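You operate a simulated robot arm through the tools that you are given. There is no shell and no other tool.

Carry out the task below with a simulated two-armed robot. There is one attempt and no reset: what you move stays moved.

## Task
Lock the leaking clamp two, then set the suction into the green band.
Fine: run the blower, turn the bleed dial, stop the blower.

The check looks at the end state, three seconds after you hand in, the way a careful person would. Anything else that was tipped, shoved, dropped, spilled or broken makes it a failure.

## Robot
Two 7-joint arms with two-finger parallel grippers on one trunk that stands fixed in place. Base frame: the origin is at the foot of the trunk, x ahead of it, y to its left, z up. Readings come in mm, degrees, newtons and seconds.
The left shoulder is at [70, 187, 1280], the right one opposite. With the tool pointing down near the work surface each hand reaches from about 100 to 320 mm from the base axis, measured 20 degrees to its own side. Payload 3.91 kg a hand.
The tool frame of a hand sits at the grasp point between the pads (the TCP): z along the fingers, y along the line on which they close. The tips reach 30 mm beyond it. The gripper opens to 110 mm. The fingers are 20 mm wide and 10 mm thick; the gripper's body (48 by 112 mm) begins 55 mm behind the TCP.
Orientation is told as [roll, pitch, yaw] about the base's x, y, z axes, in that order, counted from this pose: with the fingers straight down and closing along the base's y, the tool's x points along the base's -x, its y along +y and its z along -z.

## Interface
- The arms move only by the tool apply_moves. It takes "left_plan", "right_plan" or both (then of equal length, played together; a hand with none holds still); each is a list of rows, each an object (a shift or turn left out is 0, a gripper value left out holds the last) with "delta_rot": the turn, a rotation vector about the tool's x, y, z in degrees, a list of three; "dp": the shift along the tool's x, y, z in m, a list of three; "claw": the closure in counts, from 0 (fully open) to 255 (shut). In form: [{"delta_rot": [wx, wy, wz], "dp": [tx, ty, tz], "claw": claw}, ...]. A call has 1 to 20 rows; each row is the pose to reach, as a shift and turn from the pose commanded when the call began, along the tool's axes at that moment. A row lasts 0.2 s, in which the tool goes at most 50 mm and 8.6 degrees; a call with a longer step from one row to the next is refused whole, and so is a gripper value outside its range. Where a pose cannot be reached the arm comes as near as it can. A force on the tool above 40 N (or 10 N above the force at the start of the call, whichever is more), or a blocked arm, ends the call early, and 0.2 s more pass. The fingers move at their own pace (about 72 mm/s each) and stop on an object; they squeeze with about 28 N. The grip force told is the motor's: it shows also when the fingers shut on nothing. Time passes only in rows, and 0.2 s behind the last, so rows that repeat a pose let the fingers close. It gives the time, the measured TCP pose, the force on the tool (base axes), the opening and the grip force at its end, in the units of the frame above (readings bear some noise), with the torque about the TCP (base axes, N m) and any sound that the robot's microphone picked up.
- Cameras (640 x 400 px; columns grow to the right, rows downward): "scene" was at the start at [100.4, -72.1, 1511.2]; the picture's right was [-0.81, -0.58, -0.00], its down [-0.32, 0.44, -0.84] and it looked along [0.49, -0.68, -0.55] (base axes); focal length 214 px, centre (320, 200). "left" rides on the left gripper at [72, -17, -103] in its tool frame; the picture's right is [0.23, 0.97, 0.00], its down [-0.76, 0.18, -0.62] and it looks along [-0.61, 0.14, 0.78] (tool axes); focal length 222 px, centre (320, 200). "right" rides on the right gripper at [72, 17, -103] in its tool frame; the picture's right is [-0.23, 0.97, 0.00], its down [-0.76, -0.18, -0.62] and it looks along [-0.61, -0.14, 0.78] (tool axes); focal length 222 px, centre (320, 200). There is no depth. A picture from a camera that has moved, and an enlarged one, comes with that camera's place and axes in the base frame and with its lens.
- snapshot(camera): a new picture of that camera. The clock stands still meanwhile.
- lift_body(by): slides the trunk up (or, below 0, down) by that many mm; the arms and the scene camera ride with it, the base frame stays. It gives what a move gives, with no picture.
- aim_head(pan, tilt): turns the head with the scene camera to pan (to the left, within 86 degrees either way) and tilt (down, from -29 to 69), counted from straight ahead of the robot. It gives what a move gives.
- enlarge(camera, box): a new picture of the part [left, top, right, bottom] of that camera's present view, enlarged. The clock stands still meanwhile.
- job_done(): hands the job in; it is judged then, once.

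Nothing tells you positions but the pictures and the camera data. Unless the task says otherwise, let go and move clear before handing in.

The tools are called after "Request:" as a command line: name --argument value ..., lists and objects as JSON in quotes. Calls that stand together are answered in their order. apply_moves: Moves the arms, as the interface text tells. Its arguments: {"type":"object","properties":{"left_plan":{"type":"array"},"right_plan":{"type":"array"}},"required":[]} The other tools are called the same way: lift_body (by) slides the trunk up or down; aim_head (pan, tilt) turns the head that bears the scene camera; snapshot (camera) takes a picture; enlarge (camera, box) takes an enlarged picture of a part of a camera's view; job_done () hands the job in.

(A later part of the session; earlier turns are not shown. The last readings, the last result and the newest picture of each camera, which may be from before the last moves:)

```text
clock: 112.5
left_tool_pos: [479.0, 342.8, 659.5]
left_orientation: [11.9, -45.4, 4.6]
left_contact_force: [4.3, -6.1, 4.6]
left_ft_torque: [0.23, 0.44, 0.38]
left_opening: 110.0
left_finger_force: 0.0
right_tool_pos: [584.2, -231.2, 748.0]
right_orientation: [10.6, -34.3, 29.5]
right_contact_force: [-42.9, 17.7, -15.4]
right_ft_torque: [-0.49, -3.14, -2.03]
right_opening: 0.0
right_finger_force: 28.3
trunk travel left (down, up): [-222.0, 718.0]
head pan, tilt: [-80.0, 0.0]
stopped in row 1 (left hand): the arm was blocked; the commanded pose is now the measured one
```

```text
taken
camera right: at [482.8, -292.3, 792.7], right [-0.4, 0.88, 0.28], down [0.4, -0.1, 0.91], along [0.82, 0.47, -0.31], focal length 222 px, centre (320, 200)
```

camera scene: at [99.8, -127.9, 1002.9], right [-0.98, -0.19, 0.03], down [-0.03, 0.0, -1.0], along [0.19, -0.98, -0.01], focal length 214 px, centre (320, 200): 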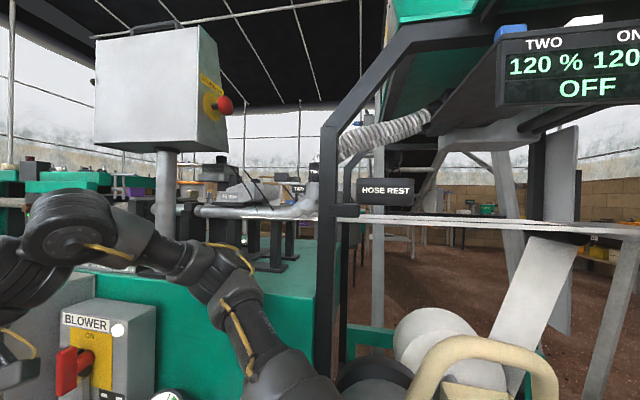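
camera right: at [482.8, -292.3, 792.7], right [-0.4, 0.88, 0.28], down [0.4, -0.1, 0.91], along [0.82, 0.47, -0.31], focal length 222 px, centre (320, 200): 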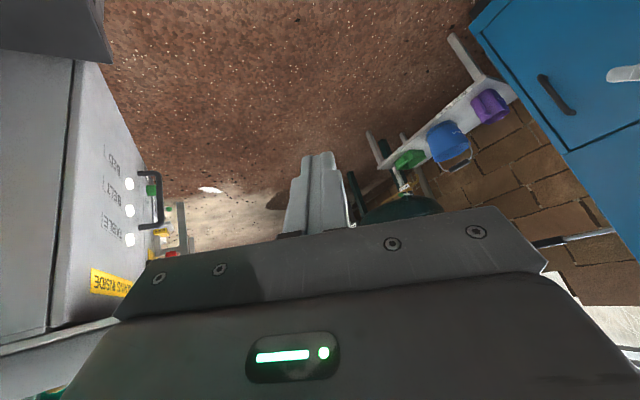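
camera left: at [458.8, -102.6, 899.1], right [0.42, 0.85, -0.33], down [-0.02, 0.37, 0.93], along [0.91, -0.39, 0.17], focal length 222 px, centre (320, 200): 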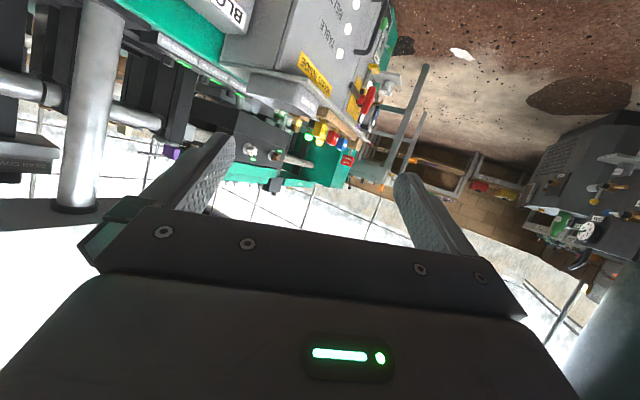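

Request:
apply_moves --left_plan '[{"dp": [0, 0, 0]}, {"dp": [0, 0, 0]}, {"dp": [0, 0, 0]}]' --right_plan '[{"dp": [0, 0, 0]}, {"dp": [0, 0, 0]}, {"dp": [0, 0, 0]}]'

Request:
aim_head --pan -80 --tilt 20

Request:
snapshot --camera "scene"

Request:
snapshot --camera "right"

Request:
snapshot --camera "left"

```text
clock: 112.9
left_tool_pos: [476.2, 336.5, 660.5]
left_orientation: [7.1, -46.2, 6.9]
left_contact_force: [2.3, -0.4, 1.0]
left_ft_torque: [0.03, 0.08, 0.08]
left_opening: 109.8
left_finger_force: 0.0
right_tool_pos: [514.8, -223.7, 741.5]
right_orientation: [14.0, -31.7, 25.0]
right_contact_force: [1.0, 1.4, 0.5]
right_ft_torque: [-0.08, 0.07, 0.0]
right_opening: 0.0
right_finger_force: 27.8
trunk travel left (down, up): [-222.0, 718.0]
head pan, tilt: [-80.0, 0.0]
stopped in row 1 (left hand): the arm was blocked; the commanded pose is now the measured one
```

```text
clock: 113.7
left_tool_pos: [474.7, 336.3, 665.9]
left_orientation: [10.1, -46.4, 4.9]
left_contact_force: [-0.2, -0.1, 0.1]
left_ft_torque: [-0.02, -0.01, 0.01]
left_opening: 110.2
left_finger_force: 0.0
right_tool_pos: [517.0, -233.3, 739.8]
right_orientation: [14.5, -31.8, 24.1]
right_contact_force: [-0.3, 0.4, -0.3]
right_ft_torque: [-0.02, 0.01, 0.03]
right_opening: 0.0
right_finger_force: 27.5
trunk travel left (down, up): [-222.0, 718.0]
head pan, tilt: [-80.0, 20.0]
```

```text
taken
camera scene: at [64.8, -130.7, 964.6], right [-0.98, -0.17, 0.0], down [-0.06, 0.34, -0.94], along [0.16, -0.93, -0.34], focal length 214 px, centre (320, 200)
```

scene: 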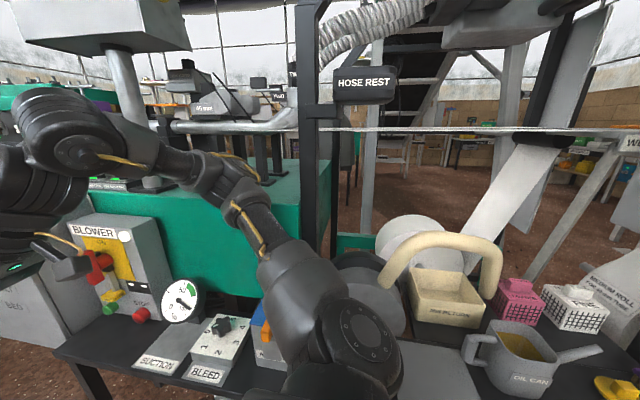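

```text
taken
camera right: at [413.9, -289.7, 790.0], right [-0.33, 0.89, 0.33], down [0.46, -0.15, 0.88], along [0.83, 0.44, -0.36], focal length 222 px, centre (320, 200)
```

right: 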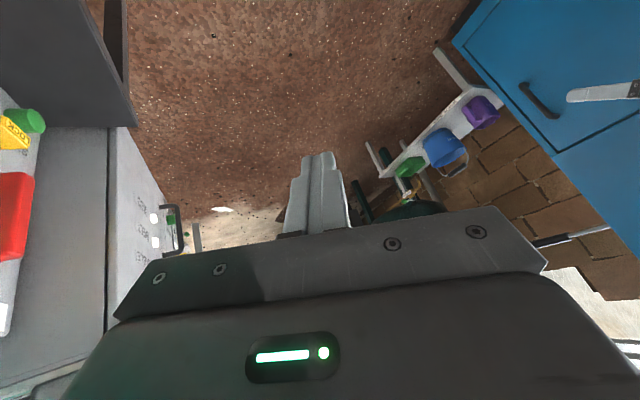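

```text
taken
camera left: at [356.7, 291.2, 680.6], right [-0.36, 0.93, -0.05], down [0.05, 0.07, 1.0], along [0.93, 0.36, -0.07], focal length 222 px, centre (320, 200)
```

left: 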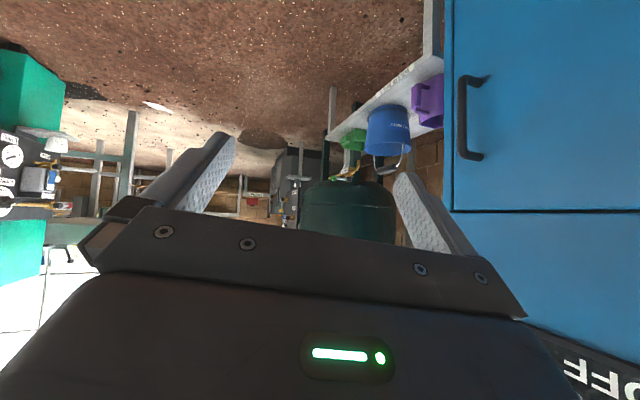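

The left arm swung outward when the trunk sprang back and now presses on something, leaning the trunk about 40 mm. I'll bring the left hand inward to relieve it.

Request:
apply_moves --left_plan '[{"dp": [0.0012, -0.0194, -0.0047]}, {"dp": [0.0024, -0.0388, -0.0094]}, {"dp": [0.0041, -0.0679, -0.0165]}, {"dp": [0.0059, -0.097, -0.0236]}, {"dp": [0.0077, -0.126, -0.0306]}, {"dp": [0.0094, -0.155, -0.0377]}, {"dp": [0.0094, -0.155, -0.0377]}]'

Request:
snapshot --camera "scene"

```text
clock: 114.4
left_tool_pos: [458.1, 315.2, 587.3]
left_orientation: [-8.9, -33.5, 16.9]
left_contact_force: [10.6, -28.3, 10.8]
left_ft_torque: [1.97, 1.25, 1.2]
left_opening: 109.7
left_finger_force: 0.2
left hand out of reach, approached as far as the arm can: row 1, 2, 3
right_tool_pos: [518.9, -178.0, 738.6]
right_orientation: [13.8, -30.9, 25.1]
right_contact_force: [0.2, 11.5, -3.5]
right_ft_torque: [-0.73, -0.06, -0.34]
right_opening: 0.1
right_finger_force: 28.0
trunk travel left (down, up): [-222.0, 718.0]
head pan, tilt: [-80.0, 20.0]
stopped in row 3 (left hand): the arm was blocked; the commanded pose is now the measured one
```

```text
taken
camera scene: at [67.8, -122.8, 963.2], right [-0.98, -0.18, 0.01], down [-0.06, 0.33, -0.94], along [0.16, -0.93, -0.34], focal length 214 px, centre (320, 200)
```

scene: 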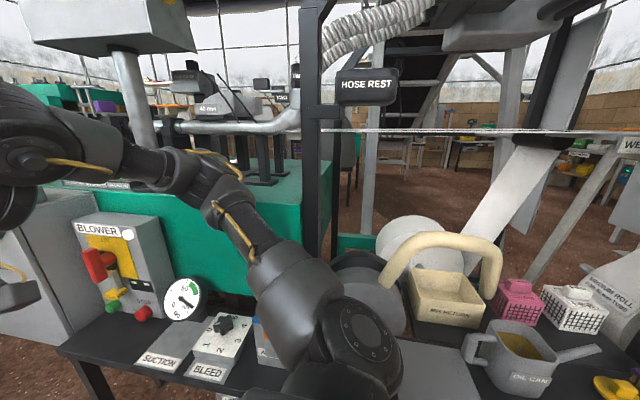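

Request:
aim_head --pan 35 --tilt 20

Request:
snapshot --camera "scene"

Request:
snapshot --camera "left"

Request:
aim_head --pan -15 --tilt 35

Request:
snapshot --camera "scene"

```text
clock: 116.4
left_tool_pos: [449.7, 317.1, 589.3]
left_orientation: [-10.3, -32.3, 19.7]
left_contact_force: [-6.6, 5.8, -5.0]
left_ft_torque: [-0.23, -0.54, -0.22]
left_opening: 110.0
left_finger_force: 0.0
right_tool_pos: [517.1, -197.2, 739.0]
right_orientation: [14.8, -31.7, 23.6]
right_contact_force: [1.7, -1.6, -3.0]
right_ft_torque: [0.18, 0.09, 0.08]
right_opening: 0.3
right_finger_force: 28.1
trunk travel left (down, up): [-222.0, 718.0]
head pan, tilt: [35.0, 20.0]
```

```text
taken
camera scene: at [124.7, 12.2, 964.4], right [0.57, -0.82, 0.0], down [-0.28, -0.19, -0.94], along [0.77, 0.54, -0.34], focal length 214 px, centre (320, 200)
```

scene: 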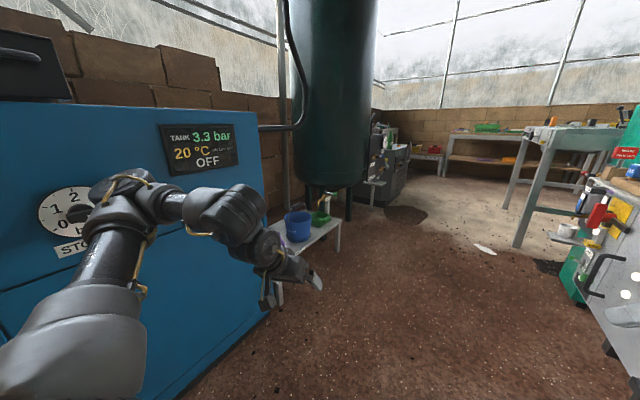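

```text
taken
camera left: at [338.6, 278.5, 638.9], right [-0.42, 0.87, -0.27], down [0.22, 0.38, 0.9], along [0.88, 0.32, -0.35], focal length 222 px, centre (320, 200)
```

left: 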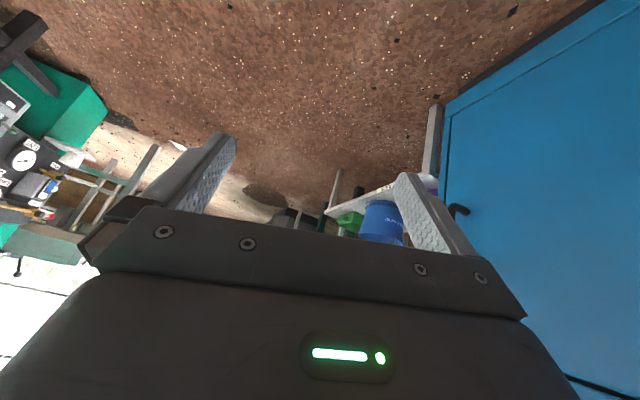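

```text
clock: 117.5
left_tool_pos: [438.9, 321.3, 581.7]
left_orientation: [-10.4, -29.0, 21.0]
left_contact_force: [-13.2, -0.7, -4.7]
left_ft_torque: [-0.01, -0.89, 0.0]
left_opening: 110.0
left_finger_force: 0.0
right_tool_pos: [517.9, -199.4, 739.6]
right_orientation: [14.8, -31.9, 23.6]
right_contact_force: [-1.9, 0.9, 0.3]
right_ft_torque: [0.02, -0.07, -0.04]
right_opening: 0.1
right_finger_force: 28.3
trunk travel left (down, up): [-222.0, 718.0]
head pan, tilt: [-15.0, 35.0]
```

```text
taken
camera scene: at [133.5, -66.2, 940.9], right [-0.26, -0.97, 0.0], down [-0.55, 0.15, -0.82], along [0.79, -0.21, -0.57], focal length 214 px, centre (320, 200)
```

scene: 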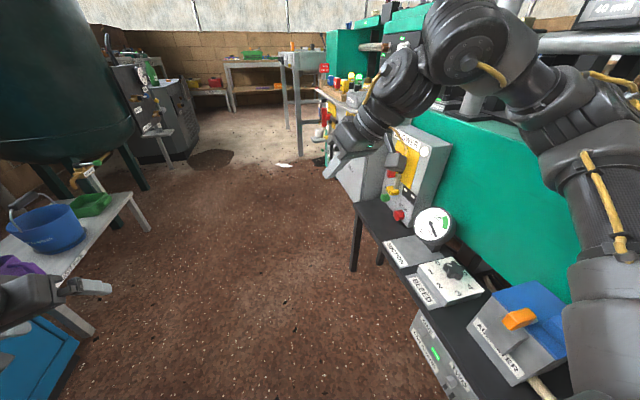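

The left elbow is pressed against the blue compressor because that arm is folded too tightly. I'll extend the left hand forward and inward to take the elbow off it.

Request:
apply_moves --left_plan '[{"dp": [-0.0126, -0.0168, 0.0102]}, {"dp": [-0.0251, -0.0336, 0.0203]}, {"dp": [-0.0377, -0.0505, 0.0305]}, {"dp": [-0.0502, -0.0673, 0.0406]}, {"dp": [-0.0628, -0.0841, 0.0508]}, {"dp": [-0.0628, -0.0841, 0.0508]}]'

Request:
aim_head --pan 35 --tilt 20

Request:
snapshot --camera "scene"

```text
clock: 117.9
left_tool_pos: [421.0, 333.9, 552.4]
left_orientation: [-16.5, -23.9, 26.4]
left_contact_force: [-33.1, 10.5, -61.5]
left_ft_torque: [-1.0, -4.26, -0.13]
left_opening: 109.8
left_finger_force: 0.1
right_tool_pos: [507.4, -131.4, 751.7]
right_orientation: [13.0, -32.1, 26.3]
right_contact_force: [-7.0, 5.0, 4.6]
right_ft_torque: [-0.43, -0.39, -0.42]
right_opening: 0.0
right_finger_force: 27.9
trunk travel left (down, up): [-222.0, 718.0]
head pan, tilt: [-15.0, 35.0]
stopped in row 1 (left hand): the arm was blocked; the commanded pose is now the measured one
```

```text
clock: 119.0
left_tool_pos: [451.7, 394.2, 634.9]
left_orientation: [-11.1, -43.4, 30.5]
left_contact_force: [0.0, -0.2, -0.3]
left_ft_torque: [0.02, 0.01, 0.02]
left_opening: 109.9
left_finger_force: 0.2
right_tool_pos: [516.2, -152.6, 738.6]
right_orientation: [14.6, -31.8, 24.4]
right_contact_force: [-0.2, -0.5, 0.5]
right_ft_torque: [0.03, 0.02, 0.0]
right_opening: 0.2
right_finger_force: 27.8
trunk travel left (down, up): [-222.0, 718.0]
head pan, tilt: [35.0, 20.0]
```

```text
taken
camera scene: at [125.5, 13.5, 964.4], right [0.57, -0.82, 0.0], down [-0.28, -0.2, -0.94], along [0.77, 0.54, -0.34], focal length 214 px, centre (320, 200)
```

scene: 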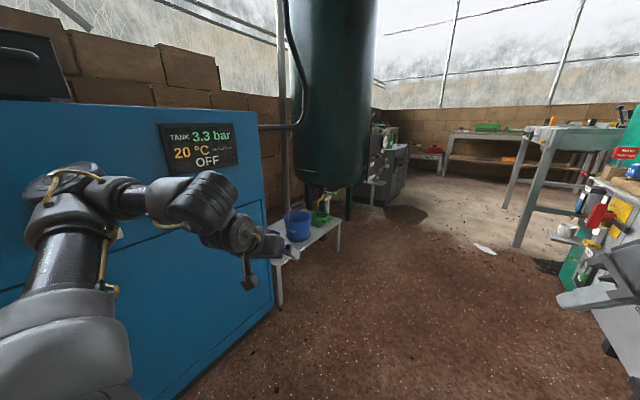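

Request:
apply_moves --left_plan '[{"dp": [0, 0, 0.01]}, {"dp": [0, 0, 0.02]}, {"dp": [0, 0, 0.03]}]'

Request:
snapshot --camera "scene"

Request:
snapshot --camera "left"

```text
clock: 119.4
left_tool_pos: [395.6, 436.3, 563.1]
left_orientation: [-26.8, -26.5, 51.4]
left_contact_force: [-6.4, 1.6, 0.0]
left_ft_torque: [-0.2, -0.39, -0.12]
left_opening: 110.0
left_finger_force: 0.0
left hand out of reach, approached as far as the arm can: row 1
right_tool_pos: [501.1, -128.2, 775.9]
right_orientation: [17.9, -35.9, 22.6]
right_contact_force: [-8.6, -7.5, 11.1]
right_ft_torque: [-0.02, -0.21, -0.17]
right_opening: 0.0
right_finger_force: 28.3
trunk travel left (down, up): [-222.0, 718.0]
head pan, tilt: [35.0, 20.0]
stopped in row 1 (left hand): the arm was blocked; the commanded pose is now the measured one
```

```text
taken
camera scene: at [123.4, 24.1, 964.1], right [0.57, -0.82, 0.01], down [-0.28, -0.21, -0.94], along [0.77, 0.54, -0.35], focal length 214 px, centre (320, 200)
```

scene: 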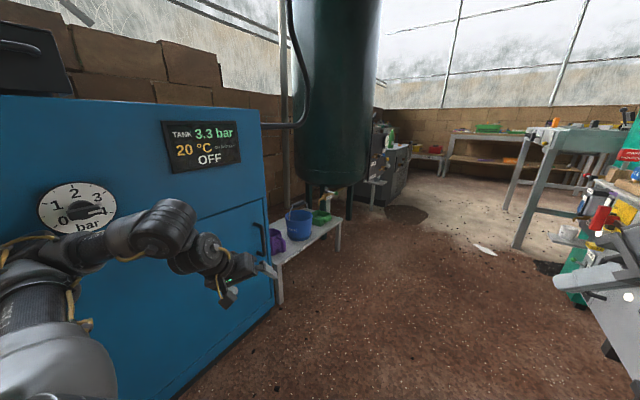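

```text
taken
camera left: at [302.5, 368.5, 620.2], right [-0.68, 0.54, -0.49], down [-0.05, 0.64, 0.77], along [0.73, 0.55, -0.41], focal length 222 px, centre (320, 200)
```

left: 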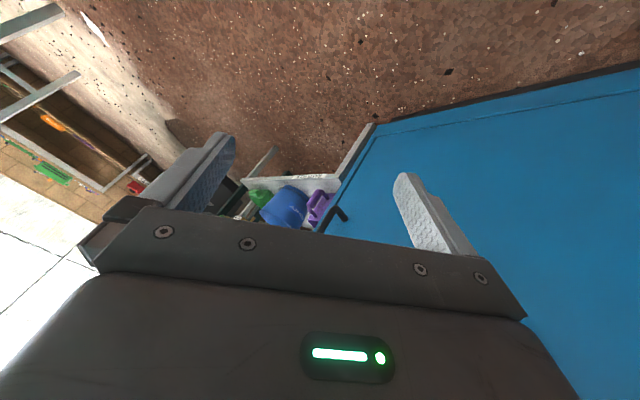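

The left arm is wedged straight out against the blue unit. The safest release is to rotate that whole arm rigidly about its shoulder, clockwise, so that the elbow leaves the panel. I'll do it in small arc steps.

Request:
apply_moves --left_plan '[{"delta_rot": [1.34, 1.21, 2.4], "dp": [0.0044, -0.0204, 0.0079]}, {"delta_rot": [2.68, 2.42, 4.79], "dp": [0.0097, -0.041, 0.0153]}, {"delta_rot": [4.02, 3.63, 7.19], "dp": [0.0161, -0.0613, 0.022]}, {"delta_rot": [5.35, 4.84, 9.59], "dp": [0.0234, -0.0816, 0.0281]}, {"delta_rot": [6.69, 6.05, 11.98], "dp": [0.0318, -0.1017, 0.0336]}, {"delta_rot": [8.03, 7.26, 14.38], "dp": [0.041, -0.1215, 0.0385]}]'

Request:
snapshot --camera "scene"

```text
clock: 119.7
left_tool_pos: [420.4, 409.2, 552.3]
left_orientation: [-23.3, -27.6, 46.2]
left_contact_force: [-2.1, 0.3, -3.1]
left_ft_torque: [-0.01, -0.35, -0.08]
left_opening: 109.9
left_finger_force: 0.0
right_tool_pos: [498.9, -142.4, 765.7]
right_orientation: [19.3, -31.7, 17.4]
right_contact_force: [17.6, -28.3, 20.8]
right_ft_torque: [0.9, 1.39, 1.25]
right_opening: 0.0
right_finger_force: 27.9
trunk travel left (down, up): [-222.0, 718.0]
head pan, tilt: [35.0, 20.0]
stopped in row 1 (left hand): the arm was blocked; the commanded pose is now the measured one
```

```text
taken
camera scene: at [127.9, 13.7, 963.7], right [0.57, -0.82, 0.0], down [-0.28, -0.2, -0.94], along [0.77, 0.54, -0.34], focal length 214 px, centre (320, 200)
```

scene: 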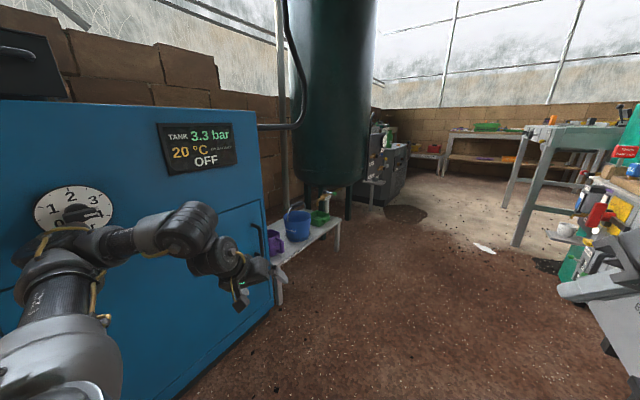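

Request:
apply_moves --left_plan '[{"delta_rot": [1.85, 1.4, 3.26], "dp": [0.0054, -0.0285, 0.0092]}, {"delta_rot": [3.7, 2.8, 6.5], "dp": [0.0126, -0.0569, 0.0173]}, {"delta_rot": [5.56, 4.2, 9.77], "dp": [0.0218, -0.0852, 0.0243]}, {"delta_rot": [7.4, 5.6, 13.0], "dp": [0.0325, -0.1129, 0.0301]}]'

Request:
snapshot --camera "scene"

```text
clock: 120.0
left_tool_pos: [425.0, 361.1, 518.6]
left_orientation: [-23.5, -19.6, 40.8]
left_contact_force: [1.4, -0.9, -3.2]
left_ft_torque: [0.01, 0.05, 0.0]
left_opening: 110.0
left_finger_force: 0.1
right_tool_pos: [472.5, -134.4, 806.4]
right_orientation: [25.8, -39.9, 19.6]
right_contact_force: [-2.8, 7.3, 14.4]
right_ft_torque: [-1.04, 0.34, -0.26]
right_opening: 0.1
right_finger_force: 27.6
trunk travel left (down, up): [-222.0, 718.0]
head pan, tilt: [35.0, 20.0]
stopped in row 1 (left hand): the arm was blocked; the commanded pose is now the measured one
```

```text
taken
camera scene: at [134.0, 14.1, 961.7], right [0.57, -0.82, -0.01], down [-0.29, -0.2, -0.94], along [0.77, 0.54, -0.35], focal length 214 px, centre (320, 200)
```

scene: 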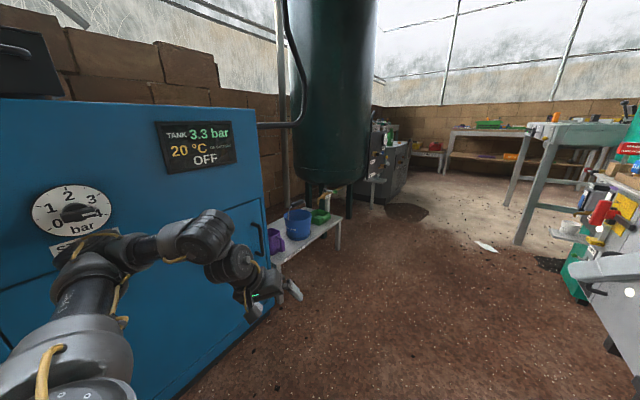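

Request:
aim_head --pan -70 --tilt 35

Request:
snapshot --camera "scene"

Request:
aim_head --pan 75 --tilt 35

Request:
snapshot --camera "scene"

```text
clock: 121.9
left_tool_pos: [417.9, 363.1, 525.4]
left_orientation: [-23.8, -20.3, 40.9]
left_contact_force: [0.0, 0.1, 0.0]
left_ft_torque: [0.0, -0.02, 0.03]
left_opening: 109.9
left_finger_force: 0.0
right_tool_pos: [464.5, -135.5, 808.5]
right_orientation: [24.9, -39.5, 19.7]
right_contact_force: [-0.2, 0.6, -0.3]
right_ft_torque: [0.02, 0.0, 0.01]
right_opening: 0.0
right_finger_force: 27.9
trunk travel left (down, up): [-222.0, 718.0]
head pan, tilt: [-70.0, 35.0]
```

```text
taken
camera scene: at [78.8, -121.9, 940.7], right [-0.94, -0.34, 0.0], down [-0.2, 0.54, -0.82], along [0.28, -0.77, -0.57], focal length 214 px, centre (320, 200)
```

scene: 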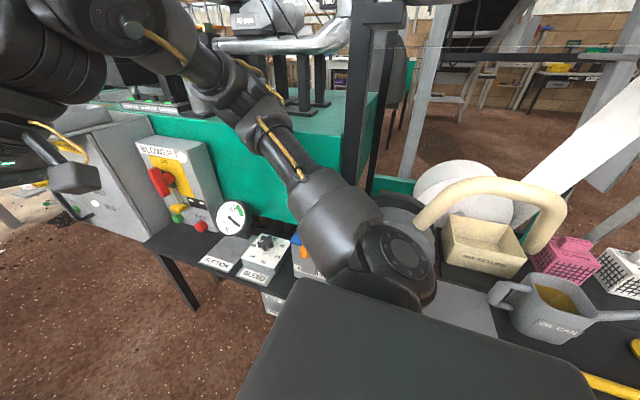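

```text
clock: 124.2
left_tool_pos: [418.7, 363.9, 524.8]
left_orientation: [-23.9, -20.3, 40.8]
left_contact_force: [0.1, 0.1, 0.2]
left_ft_torque: [0.01, 0.02, -0.02]
left_opening: 110.3
left_finger_force: 0.0
right_tool_pos: [464.9, -134.3, 809.2]
right_orientation: [24.9, -39.5, 19.6]
right_contact_force: [-0.3, -0.4, -0.2]
right_ft_torque: [-0.01, -0.01, 0.0]
right_opening: 0.0
right_finger_force: 28.2
trunk travel left (down, up): [-222.0, 718.0]
head pan, tilt: [75.0, 35.0]
```

```text
taken
camera scene: at [71.5, 45.9, 940.6], right [0.97, -0.26, 0.0], down [-0.15, -0.55, -0.82], along [0.21, 0.79, -0.57], focal length 214 px, centre (320, 200)
```

scene: 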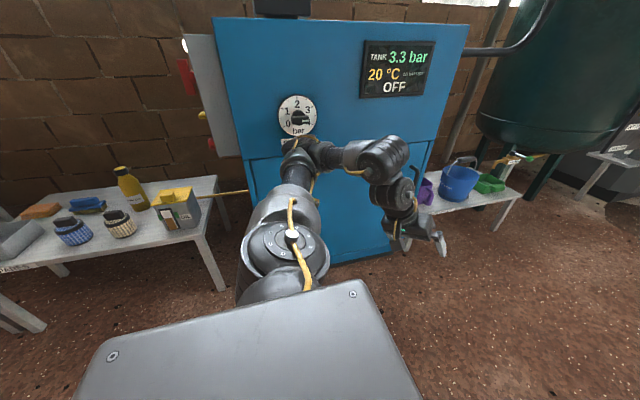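

The left elbow still rests on the blue unit just below its dial. I'll continue the arc in small steps.

Request:
apply_moves --left_plan '[{"delta_rot": [0.7, 0.76, 1.7], "dp": [0.0026, -0.0132, 0.0048]}, {"delta_rot": [1.39, 1.52, 3.43], "dp": [0.0052, -0.0265, 0.0096]}, {"delta_rot": [2.08, 2.28, 5.15], "dp": [0.0088, -0.0396, 0.014]}, {"delta_rot": [2.78, 3.04, 6.86], "dp": [0.0123, -0.0528, 0.0184]}, {"delta_rot": [3.47, 3.8, 8.58], "dp": [0.0167, -0.0658, 0.0224]}, {"delta_rot": [4.16, 4.56, 10.3], "dp": [0.021, -0.0788, 0.0264]}]'

Request:
snapshot --camera "scene"

```text
clock: 124.5
left_tool_pos: [408.2, 321.0, 493.5]
left_orientation: [-30.8, -9.8, 40.6]
left_contact_force: [-1.0, 1.9, 0.0]
left_ft_torque: [-0.02, -0.04, -0.02]
left_opening: 110.0
left_finger_force: 0.0
right_tool_pos: [427.9, -73.0, 871.8]
right_orientation: [24.7, -46.5, 22.9]
right_contact_force: [-2.3, 2.0, 0.0]
right_ft_torque: [-0.06, -0.12, -0.17]
right_opening: 0.0
right_finger_force: 28.4
trunk travel left (down, up): [-222.0, 718.0]
head pan, tilt: [75.0, 35.0]
stopped in row 1 (left hand): the arm was blocked; the commanded pose is now the measured one
```

```text
taken
camera scene: at [67.3, 54.2, 940.5], right [0.97, -0.26, 0.01], down [-0.14, -0.56, -0.81], along [0.22, 0.79, -0.58], focal length 214 px, centre (320, 200)
```

scene: 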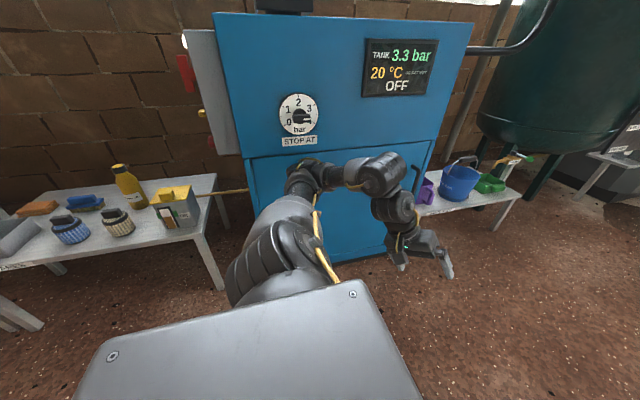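

Request:
apply_moves --left_plan '[{"delta_rot": [0.5, 1.5, 2.5], "dp": [-0.0015, -0.0214, 0.013]}, {"delta_rot": [1.0, 3.0, 5.1], "dp": [-0.0031, -0.0428, 0.0261]}]' --right_plan '[{"dp": [0.013, -0.0368, 0]}, {"dp": [0.026, -0.0736, 0]}]'

Request:
snapshot --camera "scene"

```text
clock: 124.8
left_tool_pos: [400.6, 377.9, 513.5]
left_orientation: [-18.2, -18.7, 39.2]
left_contact_force: [0.2, 0.1, -3.1]
left_ft_torque: [-0.03, -0.04, -0.01]
left_opening: 110.1
left_finger_force: 0.0
left hand out of reach, approached as far as the arm can: row 1
right_tool_pos: [484.9, -106.4, 795.3]
right_orientation: [26.4, -39.1, 14.8]
right_contact_force: [8.4, -4.8, 1.6]
right_ft_torque: [0.2, 0.45, 0.52]
right_opening: 0.0
right_finger_force: 28.5
trunk travel left (down, up): [-222.0, 718.0]
head pan, tilt: [75.0, 35.0]
stopped in row 1 (left hand): the arm was blocked; the commanded pose is now the measured one
```

```text
taken
camera scene: at [75.1, 42.8, 940.4], right [0.97, -0.26, 0.0], down [-0.15, -0.55, -0.82], along [0.21, 0.79, -0.57], focal length 214 px, centre (320, 200)
```

scene: 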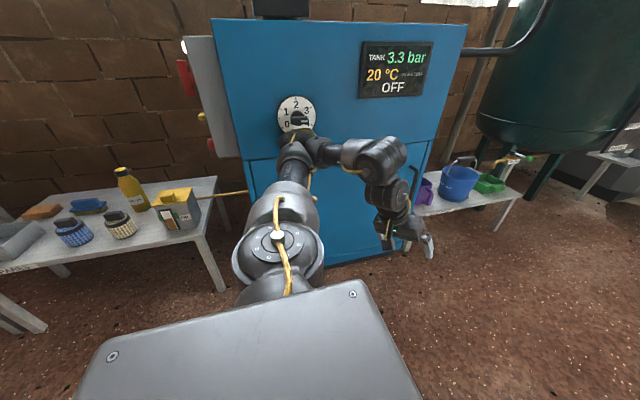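

The targets I gave were too close to the left shoulder to be reachable. I'll send the left hand forward instead, to a clearly reachable pose that opens the elbow away from the blue unit.

Request:
apply_moves --left_plan '[{"delta_rot": [-1.5, -4.6, 4.1], "dp": [-0.0334, -0.0258, -0.0019]}, {"delta_rot": [-3.0, -9.2, 8.2], "dp": [-0.0667, -0.0517, -0.0037]}, {"delta_rot": [-4.5, -13.9, 12.2], "dp": [-0.1, -0.0775, -0.0056]}, {"delta_rot": [-6.0, -18.5, 16.3], "dp": [-0.1334, -0.1034, -0.0074]}, {"delta_rot": [-7.5, -23.1, 20.4], "dp": [-0.1668, -0.1292, -0.0093]}]'

Request:
snapshot --camera "scene"

```text
clock: 125.1
left_tool_pos: [416.1, 373.1, 514.7]
left_orientation: [-22.8, -17.4, 42.6]
left_contact_force: [-1.3, -6.8, 2.1]
left_ft_torque: [0.4, -0.03, 0.26]
left_opening: 109.6
left_finger_force: 0.0
right_tool_pos: [499.0, -152.4, 724.0]
right_orientation: [18.1, -30.3, 9.7]
right_contact_force: [-9.1, -49.9, -70.1]
right_ft_torque: [4.99, -2.87, 1.25]
right_opening: 0.0
right_finger_force: 27.9
trunk travel left (down, up): [-222.0, 718.0]
head pan, tilt: [75.0, 35.0]
stopped in row 1 (left hand): the arm was blocked; the commanded pose is now the measured one
```

```text
taken
camera scene: at [71.1, 46.2, 941.0], right [0.97, -0.26, 0.0], down [-0.15, -0.55, -0.82], along [0.21, 0.79, -0.57], focal length 214 px, centre (320, 200)
```

scene: 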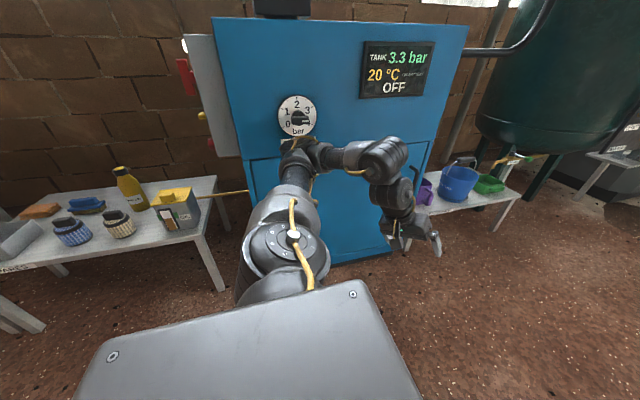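

Request:
aim_head --pan -60 --tilt 30

Request:
snapshot --camera "scene"

Request:
snapshot --camera "right"

```text
clock: 127.3
left_tool_pos: [408.0, 385.4, 511.9]
left_orientation: [-20.3, -17.5, 43.4]
left_contact_force: [9.8, -11.2, 2.5]
left_ft_torque: [0.71, 0.77, 0.35]
left_opening: 109.8
left_finger_force: 0.2
right_tool_pos: [478.8, -85.1, 812.3]
right_orientation: [32.8, -40.3, 12.3]
right_contact_force: [2.2, 34.5, 3.4]
right_ft_torque: [-1.67, 0.23, -0.81]
right_opening: 0.0
right_finger_force: 27.8
trunk travel left (down, up): [-222.0, 718.0]
head pan, tilt: [-60.0, 30.0]
```

```text
taken
camera scene: at [99.8, -120.5, 946.6], right [-0.86, -0.5, 0.0], down [-0.26, 0.44, -0.86], along [0.43, -0.75, -0.51], focal length 214 px, centre (320, 200)
```

scene: 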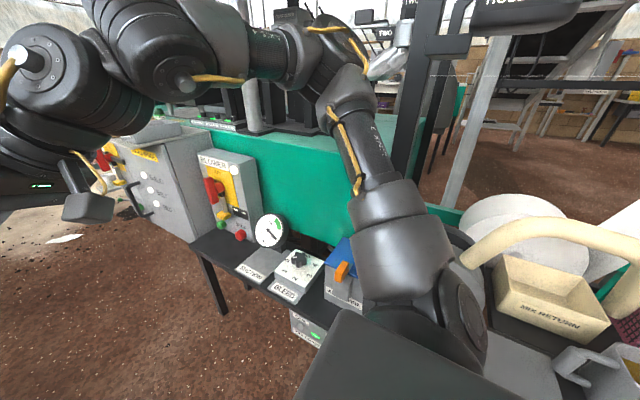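

```text
taken
camera right: at [373.2, -151.7, 837.7], right [-0.34, 0.76, 0.55], down [0.4, -0.41, 0.82], along [0.85, 0.5, -0.17], focal length 222 px, centre (320, 200)
```

right: 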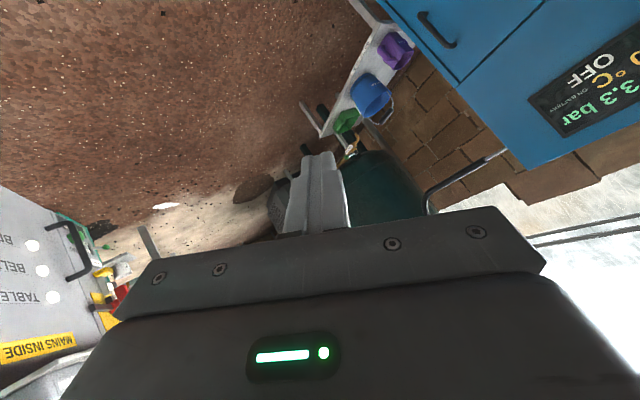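

Request:
aim_head --pan -20 --tilt 40

Request:
aim_head --pan 20 --tilt 40

Request:
snapshot --camera "scene"

```text
clock: 128.4
left_tool_pos: [406.0, 386.1, 510.9]
left_orientation: [-20.3, -17.4, 43.4]
left_contact_force: [-1.7, 0.5, -10.4]
left_ft_torque: [-0.02, -0.49, 0.0]
left_opening: 109.9
left_finger_force: 0.1
right_tool_pos: [497.7, -107.3, 814.2]
right_orientation: [30.7, -41.6, 9.6]
right_contact_force: [13.9, 13.9, 15.8]
right_ft_torque: [-1.21, 1.26, 0.44]
right_opening: 0.2
right_finger_force: 28.1
trunk travel left (down, up): [-222.0, 718.0]
head pan, tilt: [-20.0, 40.0]
```

```text
clock: 129.4
left_tool_pos: [406.7, 382.3, 516.4]
left_orientation: [-20.9, -17.9, 43.1]
left_contact_force: [-4.6, -2.1, -6.6]
left_ft_torque: [0.1, -0.45, 0.08]
left_opening: 110.0
left_finger_force: 0.0
right_tool_pos: [478.3, -102.2, 833.2]
right_orientation: [29.0, -43.8, 10.8]
right_contact_force: [4.0, 23.3, 2.2]
right_ft_torque: [-1.03, 0.22, -0.5]
right_opening: 0.2
right_finger_force: 27.6
trunk travel left (down, up): [-222.0, 718.0]
head pan, tilt: [20.0, 40.0]
```

```text
taken
camera scene: at [123.9, -10.3, 934.4], right [0.34, -0.94, 0.0], down [-0.6, -0.22, -0.77], along [0.72, 0.26, -0.64], focal length 214 px, centre (320, 200)
```

scene: 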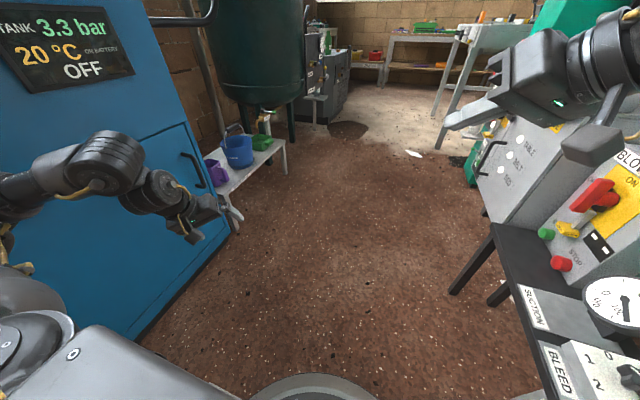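

Request:
apply_moves --left_plan '[{"delta_rot": [1.82, 2.01, 5.35], "dp": [0.0078, -0.0404, 0.0125]}, {"delta_rot": [3.65, 4.02, 10.7], "dp": [0.0199, -0.0803, 0.0234]}, {"delta_rot": [5.47, 6.03, 16.05], "dp": [0.0358, -0.1192, 0.0326]}]'

Request:
aim_head --pan 40 --tilt 40

Request:
snapshot --camera "scene"

```text
clock: 129.8
left_tool_pos: [410.2, 398.6, 526.8]
left_orientation: [-24.0, -17.5, 47.7]
left_contact_force: [0.6, -1.2, -0.6]
left_ft_torque: [0.08, 0.01, 0.06]
left_opening: 110.2
left_finger_force: 0.1
left hand out of reach, approached as far as the arm can: row 1
right_tool_pos: [514.9, -156.8, 778.4]
right_orientation: [19.7, -38.3, 4.2]
right_contact_force: [32.9, -39.1, -25.5]
right_ft_torque: [2.74, 0.66, 2.47]
right_opening: 0.0
right_finger_force: 28.1
trunk travel left (down, up): [-222.0, 718.0]
head pan, tilt: [20.0, 40.0]
stopped in row 1 (left hand): the arm was blocked; the commanded pose is now the measured one
```

```text
clock: 130.6
left_tool_pos: [411.5, 395.9, 527.5]
left_orientation: [-24.2, -17.7, 47.6]
left_contact_force: [-1.5, -0.6, 4.3]
left_ft_torque: [0.05, 0.02, 0.02]
left_opening: 110.1
left_finger_force: 0.0
right_tool_pos: [505.1, -116.4, 799.5]
right_orientation: [28.2, -41.2, 5.7]
right_contact_force: [-11.3, -21.6, -0.2]
right_ft_torque: [0.87, -0.57, 0.22]
right_opening: 0.0
right_finger_force: 28.3
trunk travel left (down, up): [-222.0, 718.0]
head pan, tilt: [40.0, 40.0]
```

```text
taken
camera scene: at [111.8, 16.1, 933.7], right [0.64, -0.77, 0.0], down [-0.49, -0.41, -0.77], along [0.59, 0.49, -0.64], focal length 214 px, centre (320, 200)
```

scene: 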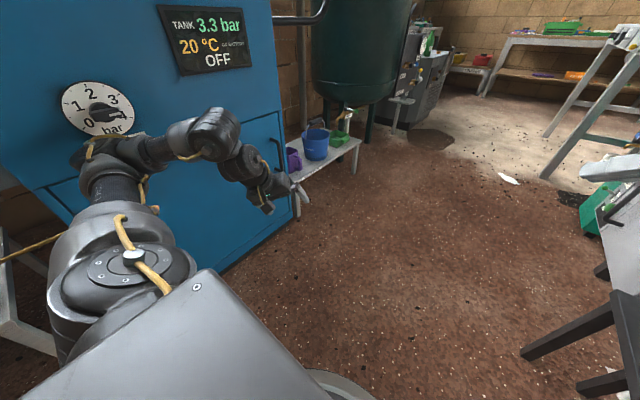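

Request:
apply_moves --left_plan '[{"delta_rot": [0.9, 1.2, 2.6], "dp": [-0.0238, -0.0354, 0.0242]}, {"delta_rot": [1.8, 2.4, 5.2], "dp": [-0.0476, -0.0708, 0.0484]}, {"delta_rot": [2.7, 3.6, 7.8], "dp": [-0.0714, -0.1062, 0.0726]}]'

Request:
aim_head --pan 42 --tilt 40

Request:
snapshot --camera "scene"

```text
clock: 130.9
left_tool_pos: [421.9, 371.8, 506.2]
left_orientation: [-26.9, -10.8, 48.4]
left_contact_force: [-4.1, 20.0, 2.9]
left_ft_torque: [-1.21, -0.12, -0.6]
left_opening: 109.9
left_finger_force: 0.1
left hand out of reach, approached as far as the arm can: row 1
right_tool_pos: [522.7, -140.7, 772.8]
right_orientation: [31.3, -38.6, -1.4]
right_contact_force: [2.5, -2.1, -3.1]
right_ft_torque: [0.16, 0.0, 0.18]
right_opening: 0.1
right_finger_force: 28.0
trunk travel left (down, up): [-222.0, 718.0]
head pan, tilt: [40.0, 40.0]
stopped in row 1 (left hand): the arm was blocked; the commanded pose is now the measured one
```

```text
clock: 131.6
left_tool_pos: [420.2, 373.2, 509.6]
left_orientation: [-27.6, -11.2, 48.4]
left_contact_force: [9.2, -23.1, -1.2]
left_ft_torque: [1.48, 0.52, 0.67]
left_opening: 110.1
left_finger_force: 0.1
right_tool_pos: [517.0, -137.0, 781.0]
right_orientation: [31.4, -39.3, -1.2]
right_contact_force: [-1.8, 0.8, 1.7]
right_ft_torque: [-0.09, -0.02, -0.11]
right_opening: 0.0
right_finger_force: 28.4
trunk travel left (down, up): [-222.0, 718.0]
head pan, tilt: [42.0, 40.0]
```

```text
taken
camera scene: at [111.8, 17.5, 933.1], right [0.67, -0.74, 0.0], down [-0.48, -0.43, -0.77], along [0.57, 0.51, -0.64], focal length 214 px, centre (320, 200)
```

scene: 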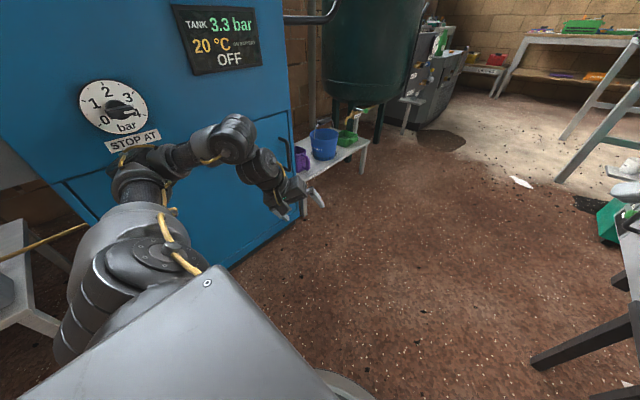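

The elbow sits against the blue unit because the arm is folded to its limit. Turning the hand more upright moves the wrist forward and lets the arm open, so I'll combine that with a forward step.

Request:
apply_moves --left_plan '[{"delta_rot": [-6.1, 5.4, -1.5], "dp": [-0.0225, -0.0368, 0.0243]}, {"delta_rot": [-12.2, 10.9, -3.0], "dp": [-0.045, -0.0736, 0.0486]}]'

Request:
aim_head --pan 40 --tilt 40

Request:
snapshot --camera "scene"

```text
clock: 131.9
left_tool_pos: [489.3, 342.7, 600.5]
left_orientation: [-41.5, -13.6, 50.8]
left_contact_force: [-4.5, -1.0, -1.4]
left_ft_torque: [0.06, -0.3, 0.16]
left_opening: 109.8
left_finger_force: 0.1
right_tool_pos: [523.6, -125.0, 777.9]
right_orientation: [31.5, -40.1, -1.0]
right_contact_force: [7.8, -24.4, -20.6]
right_ft_torque: [1.91, -0.6, 1.24]
right_opening: 0.0
right_finger_force: 28.0
trunk travel left (down, up): [-222.0, 718.0]
head pan, tilt: [42.0, 40.0]
stopped in row 1 (left hand): the arm was blocked; the commanded pose is now the measured one
```

```text
clock: 132.5
left_tool_pos: [493.9, 334.8, 597.9]
left_orientation: [-42.3, -13.1, 50.0]
left_contact_force: [0.2, -0.2, -0.1]
left_ft_torque: [-0.02, 0.0, 0.02]
left_opening: 109.9
left_finger_force: 0.0
right_tool_pos: [521.2, -113.8, 779.3]
right_orientation: [33.0, -39.8, -0.2]
right_contact_force: [1.3, 2.5, -2.4]
right_ft_torque: [-0.01, -0.08, -0.06]
right_opening: 0.0
right_finger_force: 28.1
trunk travel left (down, up): [-222.0, 718.0]
head pan, tilt: [40.0, 40.0]
```

```text
taken
camera scene: at [113.8, 15.2, 933.0], right [0.64, -0.77, 0.0], down [-0.49, -0.41, -0.77], along [0.59, 0.49, -0.64], focal length 214 px, centre (320, 200)
```

scene: 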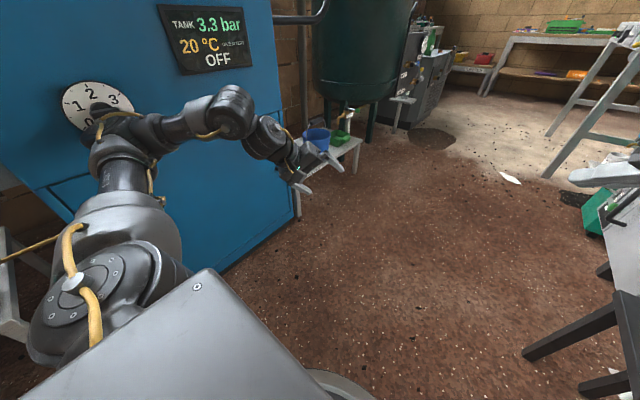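

Good progress: the left hand moved forward to [494, 335, 598] without force. I'll repeat the same kind of step.

Request:
apply_moves --left_plan '[{"delta_rot": [-7.9, 2.7, 0], "dp": [-0.0211, -0.0296, 0.0335]}, {"delta_rot": [-15.8, 5.5, 0], "dp": [-0.0422, -0.0592, 0.067]}]'

Request:
aim_head --pan 42 --tilt 40

Request:
snapshot --camera "scene"

```text
clock: 132.8
left_tool_pos: [508.8, 214.9, 704.8]
left_orientation: [-50.5, -15.9, 32.5]
left_contact_force: [-4.6, 2.9, -0.7]
left_ft_torque: [-0.17, -0.26, 0.13]
left_opening: 109.9
left_finger_force: 0.1
right_tool_pos: [518.9, -108.9, 801.1]
right_orientation: [37.8, -42.7, -2.8]
right_contact_force: [-13.3, -32.7, 4.9]
right_ft_torque: [1.1, -0.41, 0.7]
right_opening: 0.2
right_finger_force: 28.0
trunk travel left (down, up): [-222.0, 718.0]
head pan, tilt: [40.0, 40.0]
stopped in row 1 (left hand): the arm was blocked; the commanded pose is now the measured one
```

```text
clock: 133.5
left_tool_pos: [512.7, 220.8, 691.2]
left_orientation: [-49.9, -14.8, 32.8]
left_contact_force: [0.8, -0.3, -1.8]
left_ft_torque: [-0.03, -0.03, 0.02]
left_opening: 110.2
left_finger_force: 0.0
right_tool_pos: [522.4, -107.4, 800.0]
right_orientation: [37.2, -42.9, -2.9]
right_contact_force: [9.6, -9.8, 7.2]
right_ft_torque: [0.0, 0.74, 0.72]
right_opening: 0.0
right_finger_force: 27.8
trunk travel left (down, up): [-222.0, 718.0]
head pan, tilt: [42.0, 40.0]
```

```text
taken
camera scene: at [112.2, 17.7, 933.0], right [0.67, -0.74, 0.0], down [-0.48, -0.43, -0.77], along [0.57, 0.51, -0.64], focal length 214 px, centre (320, 200)
```

scene: 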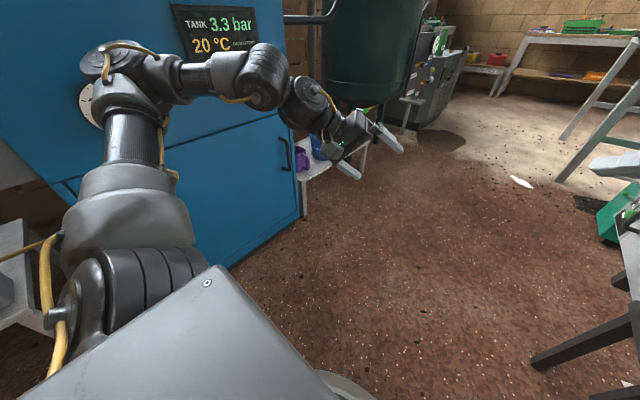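

The left elbow is off the blue unit now (elbow near [192, 497, 868]), yet the trunk still reads about 40 mm to the right. I'll look at the base and the right side to find out why.

Request:
aim_head --pan 0 --tilt 65

Request:
snapshot --camera "scene"

Request:
aim_head --pan -85 --tilt 50

Request:
snapshot --camera "scene"

Request:
snapshot --camera "right"

Request:
snapshot --camera "left"

```text
clock: 134.6
left_tool_pos: [511.2, 222.3, 691.3]
left_orientation: [-50.0, -14.6, 32.8]
left_contact_force: [-3.2, 1.6, 2.0]
left_ft_torque: [-0.01, -0.08, 0.03]
left_opening: 110.0
left_finger_force: 0.0
right_tool_pos: [521.6, -105.0, 800.2]
right_orientation: [37.5, -42.5, -2.7]
right_contact_force: [-12.2, -30.8, 4.5]
right_ft_torque: [1.13, -0.29, 0.73]
right_opening: 0.0
right_finger_force: 28.7
trunk travel left (down, up): [-222.0, 718.0]
head pan, tilt: [0.0, 65.0]
```

```text
taken
camera scene: at [109.3, -39.5, 900.8], right [0.0, -1.0, 0.0], down [-0.91, 0.0, -0.42], along [0.42, 0.0, -0.91], focal length 214 px, centre (320, 200)
```

scene: 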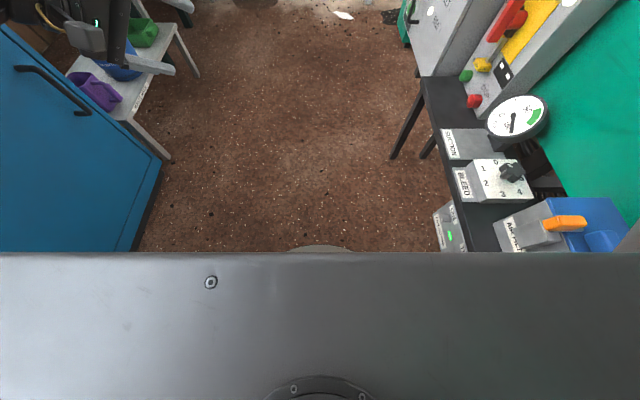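

```text
clock: 136.1
left_tool_pos: [512.2, 221.2, 691.0]
left_orientation: [-50.1, -14.6, 32.8]
left_contact_force: [-2.0, 1.6, 1.8]
left_ft_torque: [0.03, -0.08, 0.04]
left_opening: 110.0
left_finger_force: 0.1
right_tool_pos: [522.3, -105.5, 800.0]
right_orientation: [37.5, -42.5, -2.7]
right_contact_force: [-11.5, -31.6, 5.3]
right_ft_torque: [1.06, -0.36, 0.75]
right_opening: 0.1
right_finger_force: 27.6
trunk travel left (down, up): [-222.0, 718.0]
head pan, tilt: [-85.0, 50.0]
```

```text
taken
camera scene: at [55.4, -116.3, 918.9], right [-1.0, -0.09, 0.0], down [-0.07, 0.76, -0.64], along [0.06, -0.64, -0.77], focal length 214 px, centre (320, 200)
```

scene: 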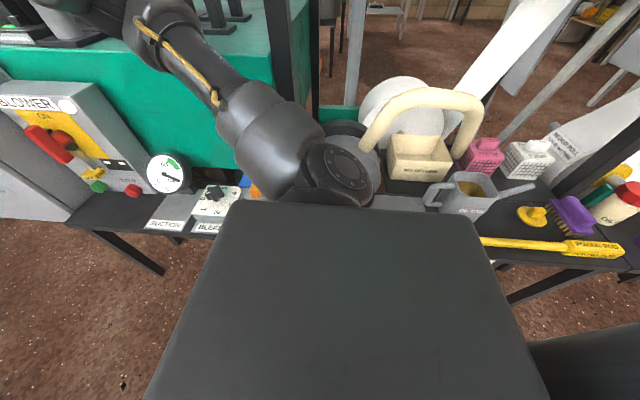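

```text
taken
camera right: at [402.8, -149.9, 818.4], right [-0.2, 0.78, 0.59], down [0.27, -0.53, 0.8], along [0.94, 0.32, -0.11], focal length 222 px, centre (320, 200)
```

right: 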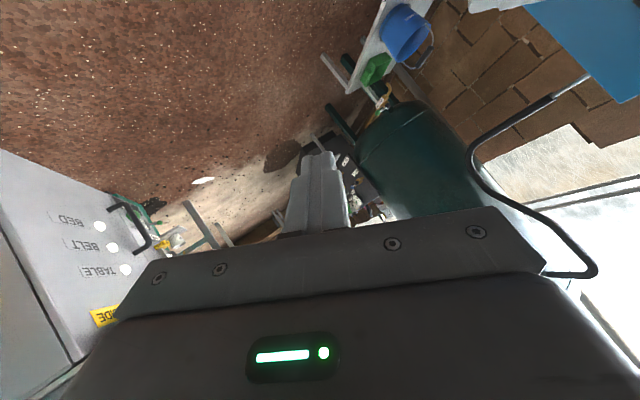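

```text
taken
camera left: at [398.1, 229.2, 749.7], right [-0.36, 0.51, -0.78], down [0.24, 0.86, 0.45], along [0.9, -0.02, -0.44], focal length 222 px, centre (320, 200)
```

left: 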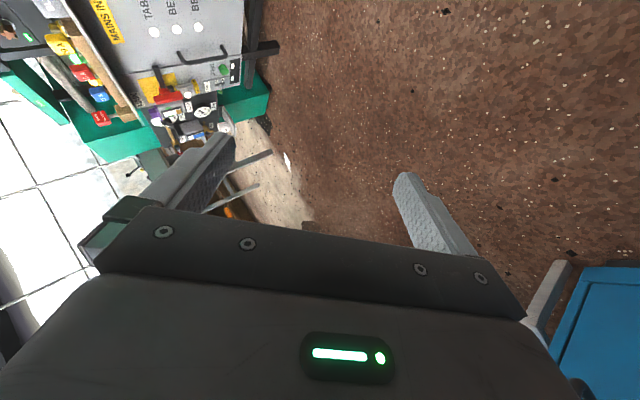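

Request:
apply_moves --left_plan '[{"dp": [0, 0, 0]}]' --right_plan '[{"dp": [0, 0, 0]}]'

Request:
aim_head --pan 0 --tilt 30

Request:
snapshot --camera "scene"

```text
clock: 136.5
left_tool_pos: [506.9, 251.8, 700.0]
left_orientation: [-49.4, -13.9, 34.8]
left_contact_force: [-3.1, 1.4, 1.2]
left_ft_torque: [-0.04, -0.09, 0.02]
left_opening: 109.8
left_finger_force: 0.0
right_tool_pos: [520.3, -98.2, 821.8]
right_orientation: [42.4, -45.2, -6.0]
right_contact_force: [-12.9, -32.3, 3.5]
right_ft_torque: [1.06, -0.39, 0.78]
right_opening: 0.0
right_finger_force: 27.6
trunk travel left (down, up): [-222.0, 718.0]
head pan, tilt: [-85.0, 50.0]
stopped in row 1 (left hand): the arm was blocked; the commanded pose is now the measured one
```

```text
clock: 138.1
left_tool_pos: [509.5, 253.6, 695.8]
left_orientation: [-49.3, -13.6, 34.8]
left_contact_force: [-2.0, 2.5, 1.2]
left_ft_torque: [-0.03, -0.06, 0.03]
left_opening: 110.0
left_finger_force: 0.1
right_tool_pos: [524.1, -99.3, 816.4]
right_orientation: [42.1, -44.8, -5.8]
right_contact_force: [-12.6, -32.0, 3.2]
right_ft_torque: [1.01, -0.34, 0.81]
right_opening: 0.0
right_finger_force: 28.1
trunk travel left (down, up): [-222.0, 718.0]
head pan, tilt: [0.0, 30.0]
```

```text
taken
camera scene: at [139.1, -39.6, 948.4], right [0.0, -1.0, 0.0], down [-0.5, 0.0, -0.87], along [0.87, 0.0, -0.5], focal length 214 px, centre (320, 200)
```

scene: 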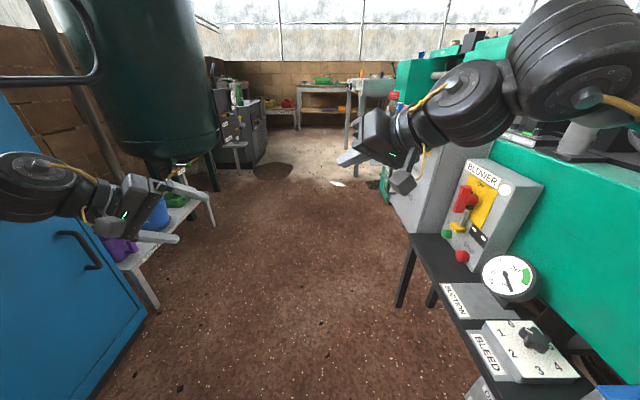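

Even holding still is reported as blocked for the left hand, whose wrist is in an awkward twisted pose. I'll unwind it step by step towards a comfortable pose, fingers down, in front of the robot.

Request:
apply_moves --left_plan '[{"delta_rot": [-6.3, 3.95, 3.87], "dp": [0.0251, -0.0174, 0.0055]}, {"delta_rot": [-12.6, 7.9, 7.7], "dp": [0.05, -0.035, 0.011]}, {"delta_rot": [-18.9, 11.9, 11.6], "dp": [0.075, -0.052, 0.0165]}]'

Request:
aim_head --pan 0 --tilt 32

```text
clock: 138.4
left_tool_pos: [481.1, 211.4, 756.0]
left_orientation: [-44.3, -21.7, 24.9]
left_contact_force: [-2.5, 2.6, 1.6]
left_ft_torque: [-0.07, -0.11, 0.01]
left_opening: 109.8
left_finger_force: 0.1
right_tool_pos: [524.3, -91.9, 832.1]
right_orientation: [47.5, -46.9, -9.3]
right_contact_force: [-12.0, -31.7, 2.3]
right_ft_torque: [0.92, -0.34, 0.78]
right_opening: 0.0
right_finger_force: 28.0
trunk travel left (down, up): [-222.0, 718.0]
head pan, tilt: [0.0, 30.0]
stopped in row 1 (left hand): the arm was blocked; the commanded pose is now the measured one
```

```text
clock: 139.0
left_tool_pos: [481.3, 212.1, 754.7]
left_orientation: [-44.3, -21.5, 24.7]
left_contact_force: [0.7, -1.1, -1.2]
left_ft_torque: [0.02, -0.01, -0.01]
left_opening: 110.0
left_finger_force: 0.0
right_tool_pos: [526.2, -89.9, 829.9]
right_orientation: [46.7, -47.1, -9.0]
right_contact_force: [9.1, -9.2, 5.9]
right_ft_torque: [-0.08, 0.64, 0.86]
right_opening: 0.1
right_finger_force: 27.9
trunk travel left (down, up): [-222.0, 718.0]
head pan, tilt: [0.0, 32.0]
```

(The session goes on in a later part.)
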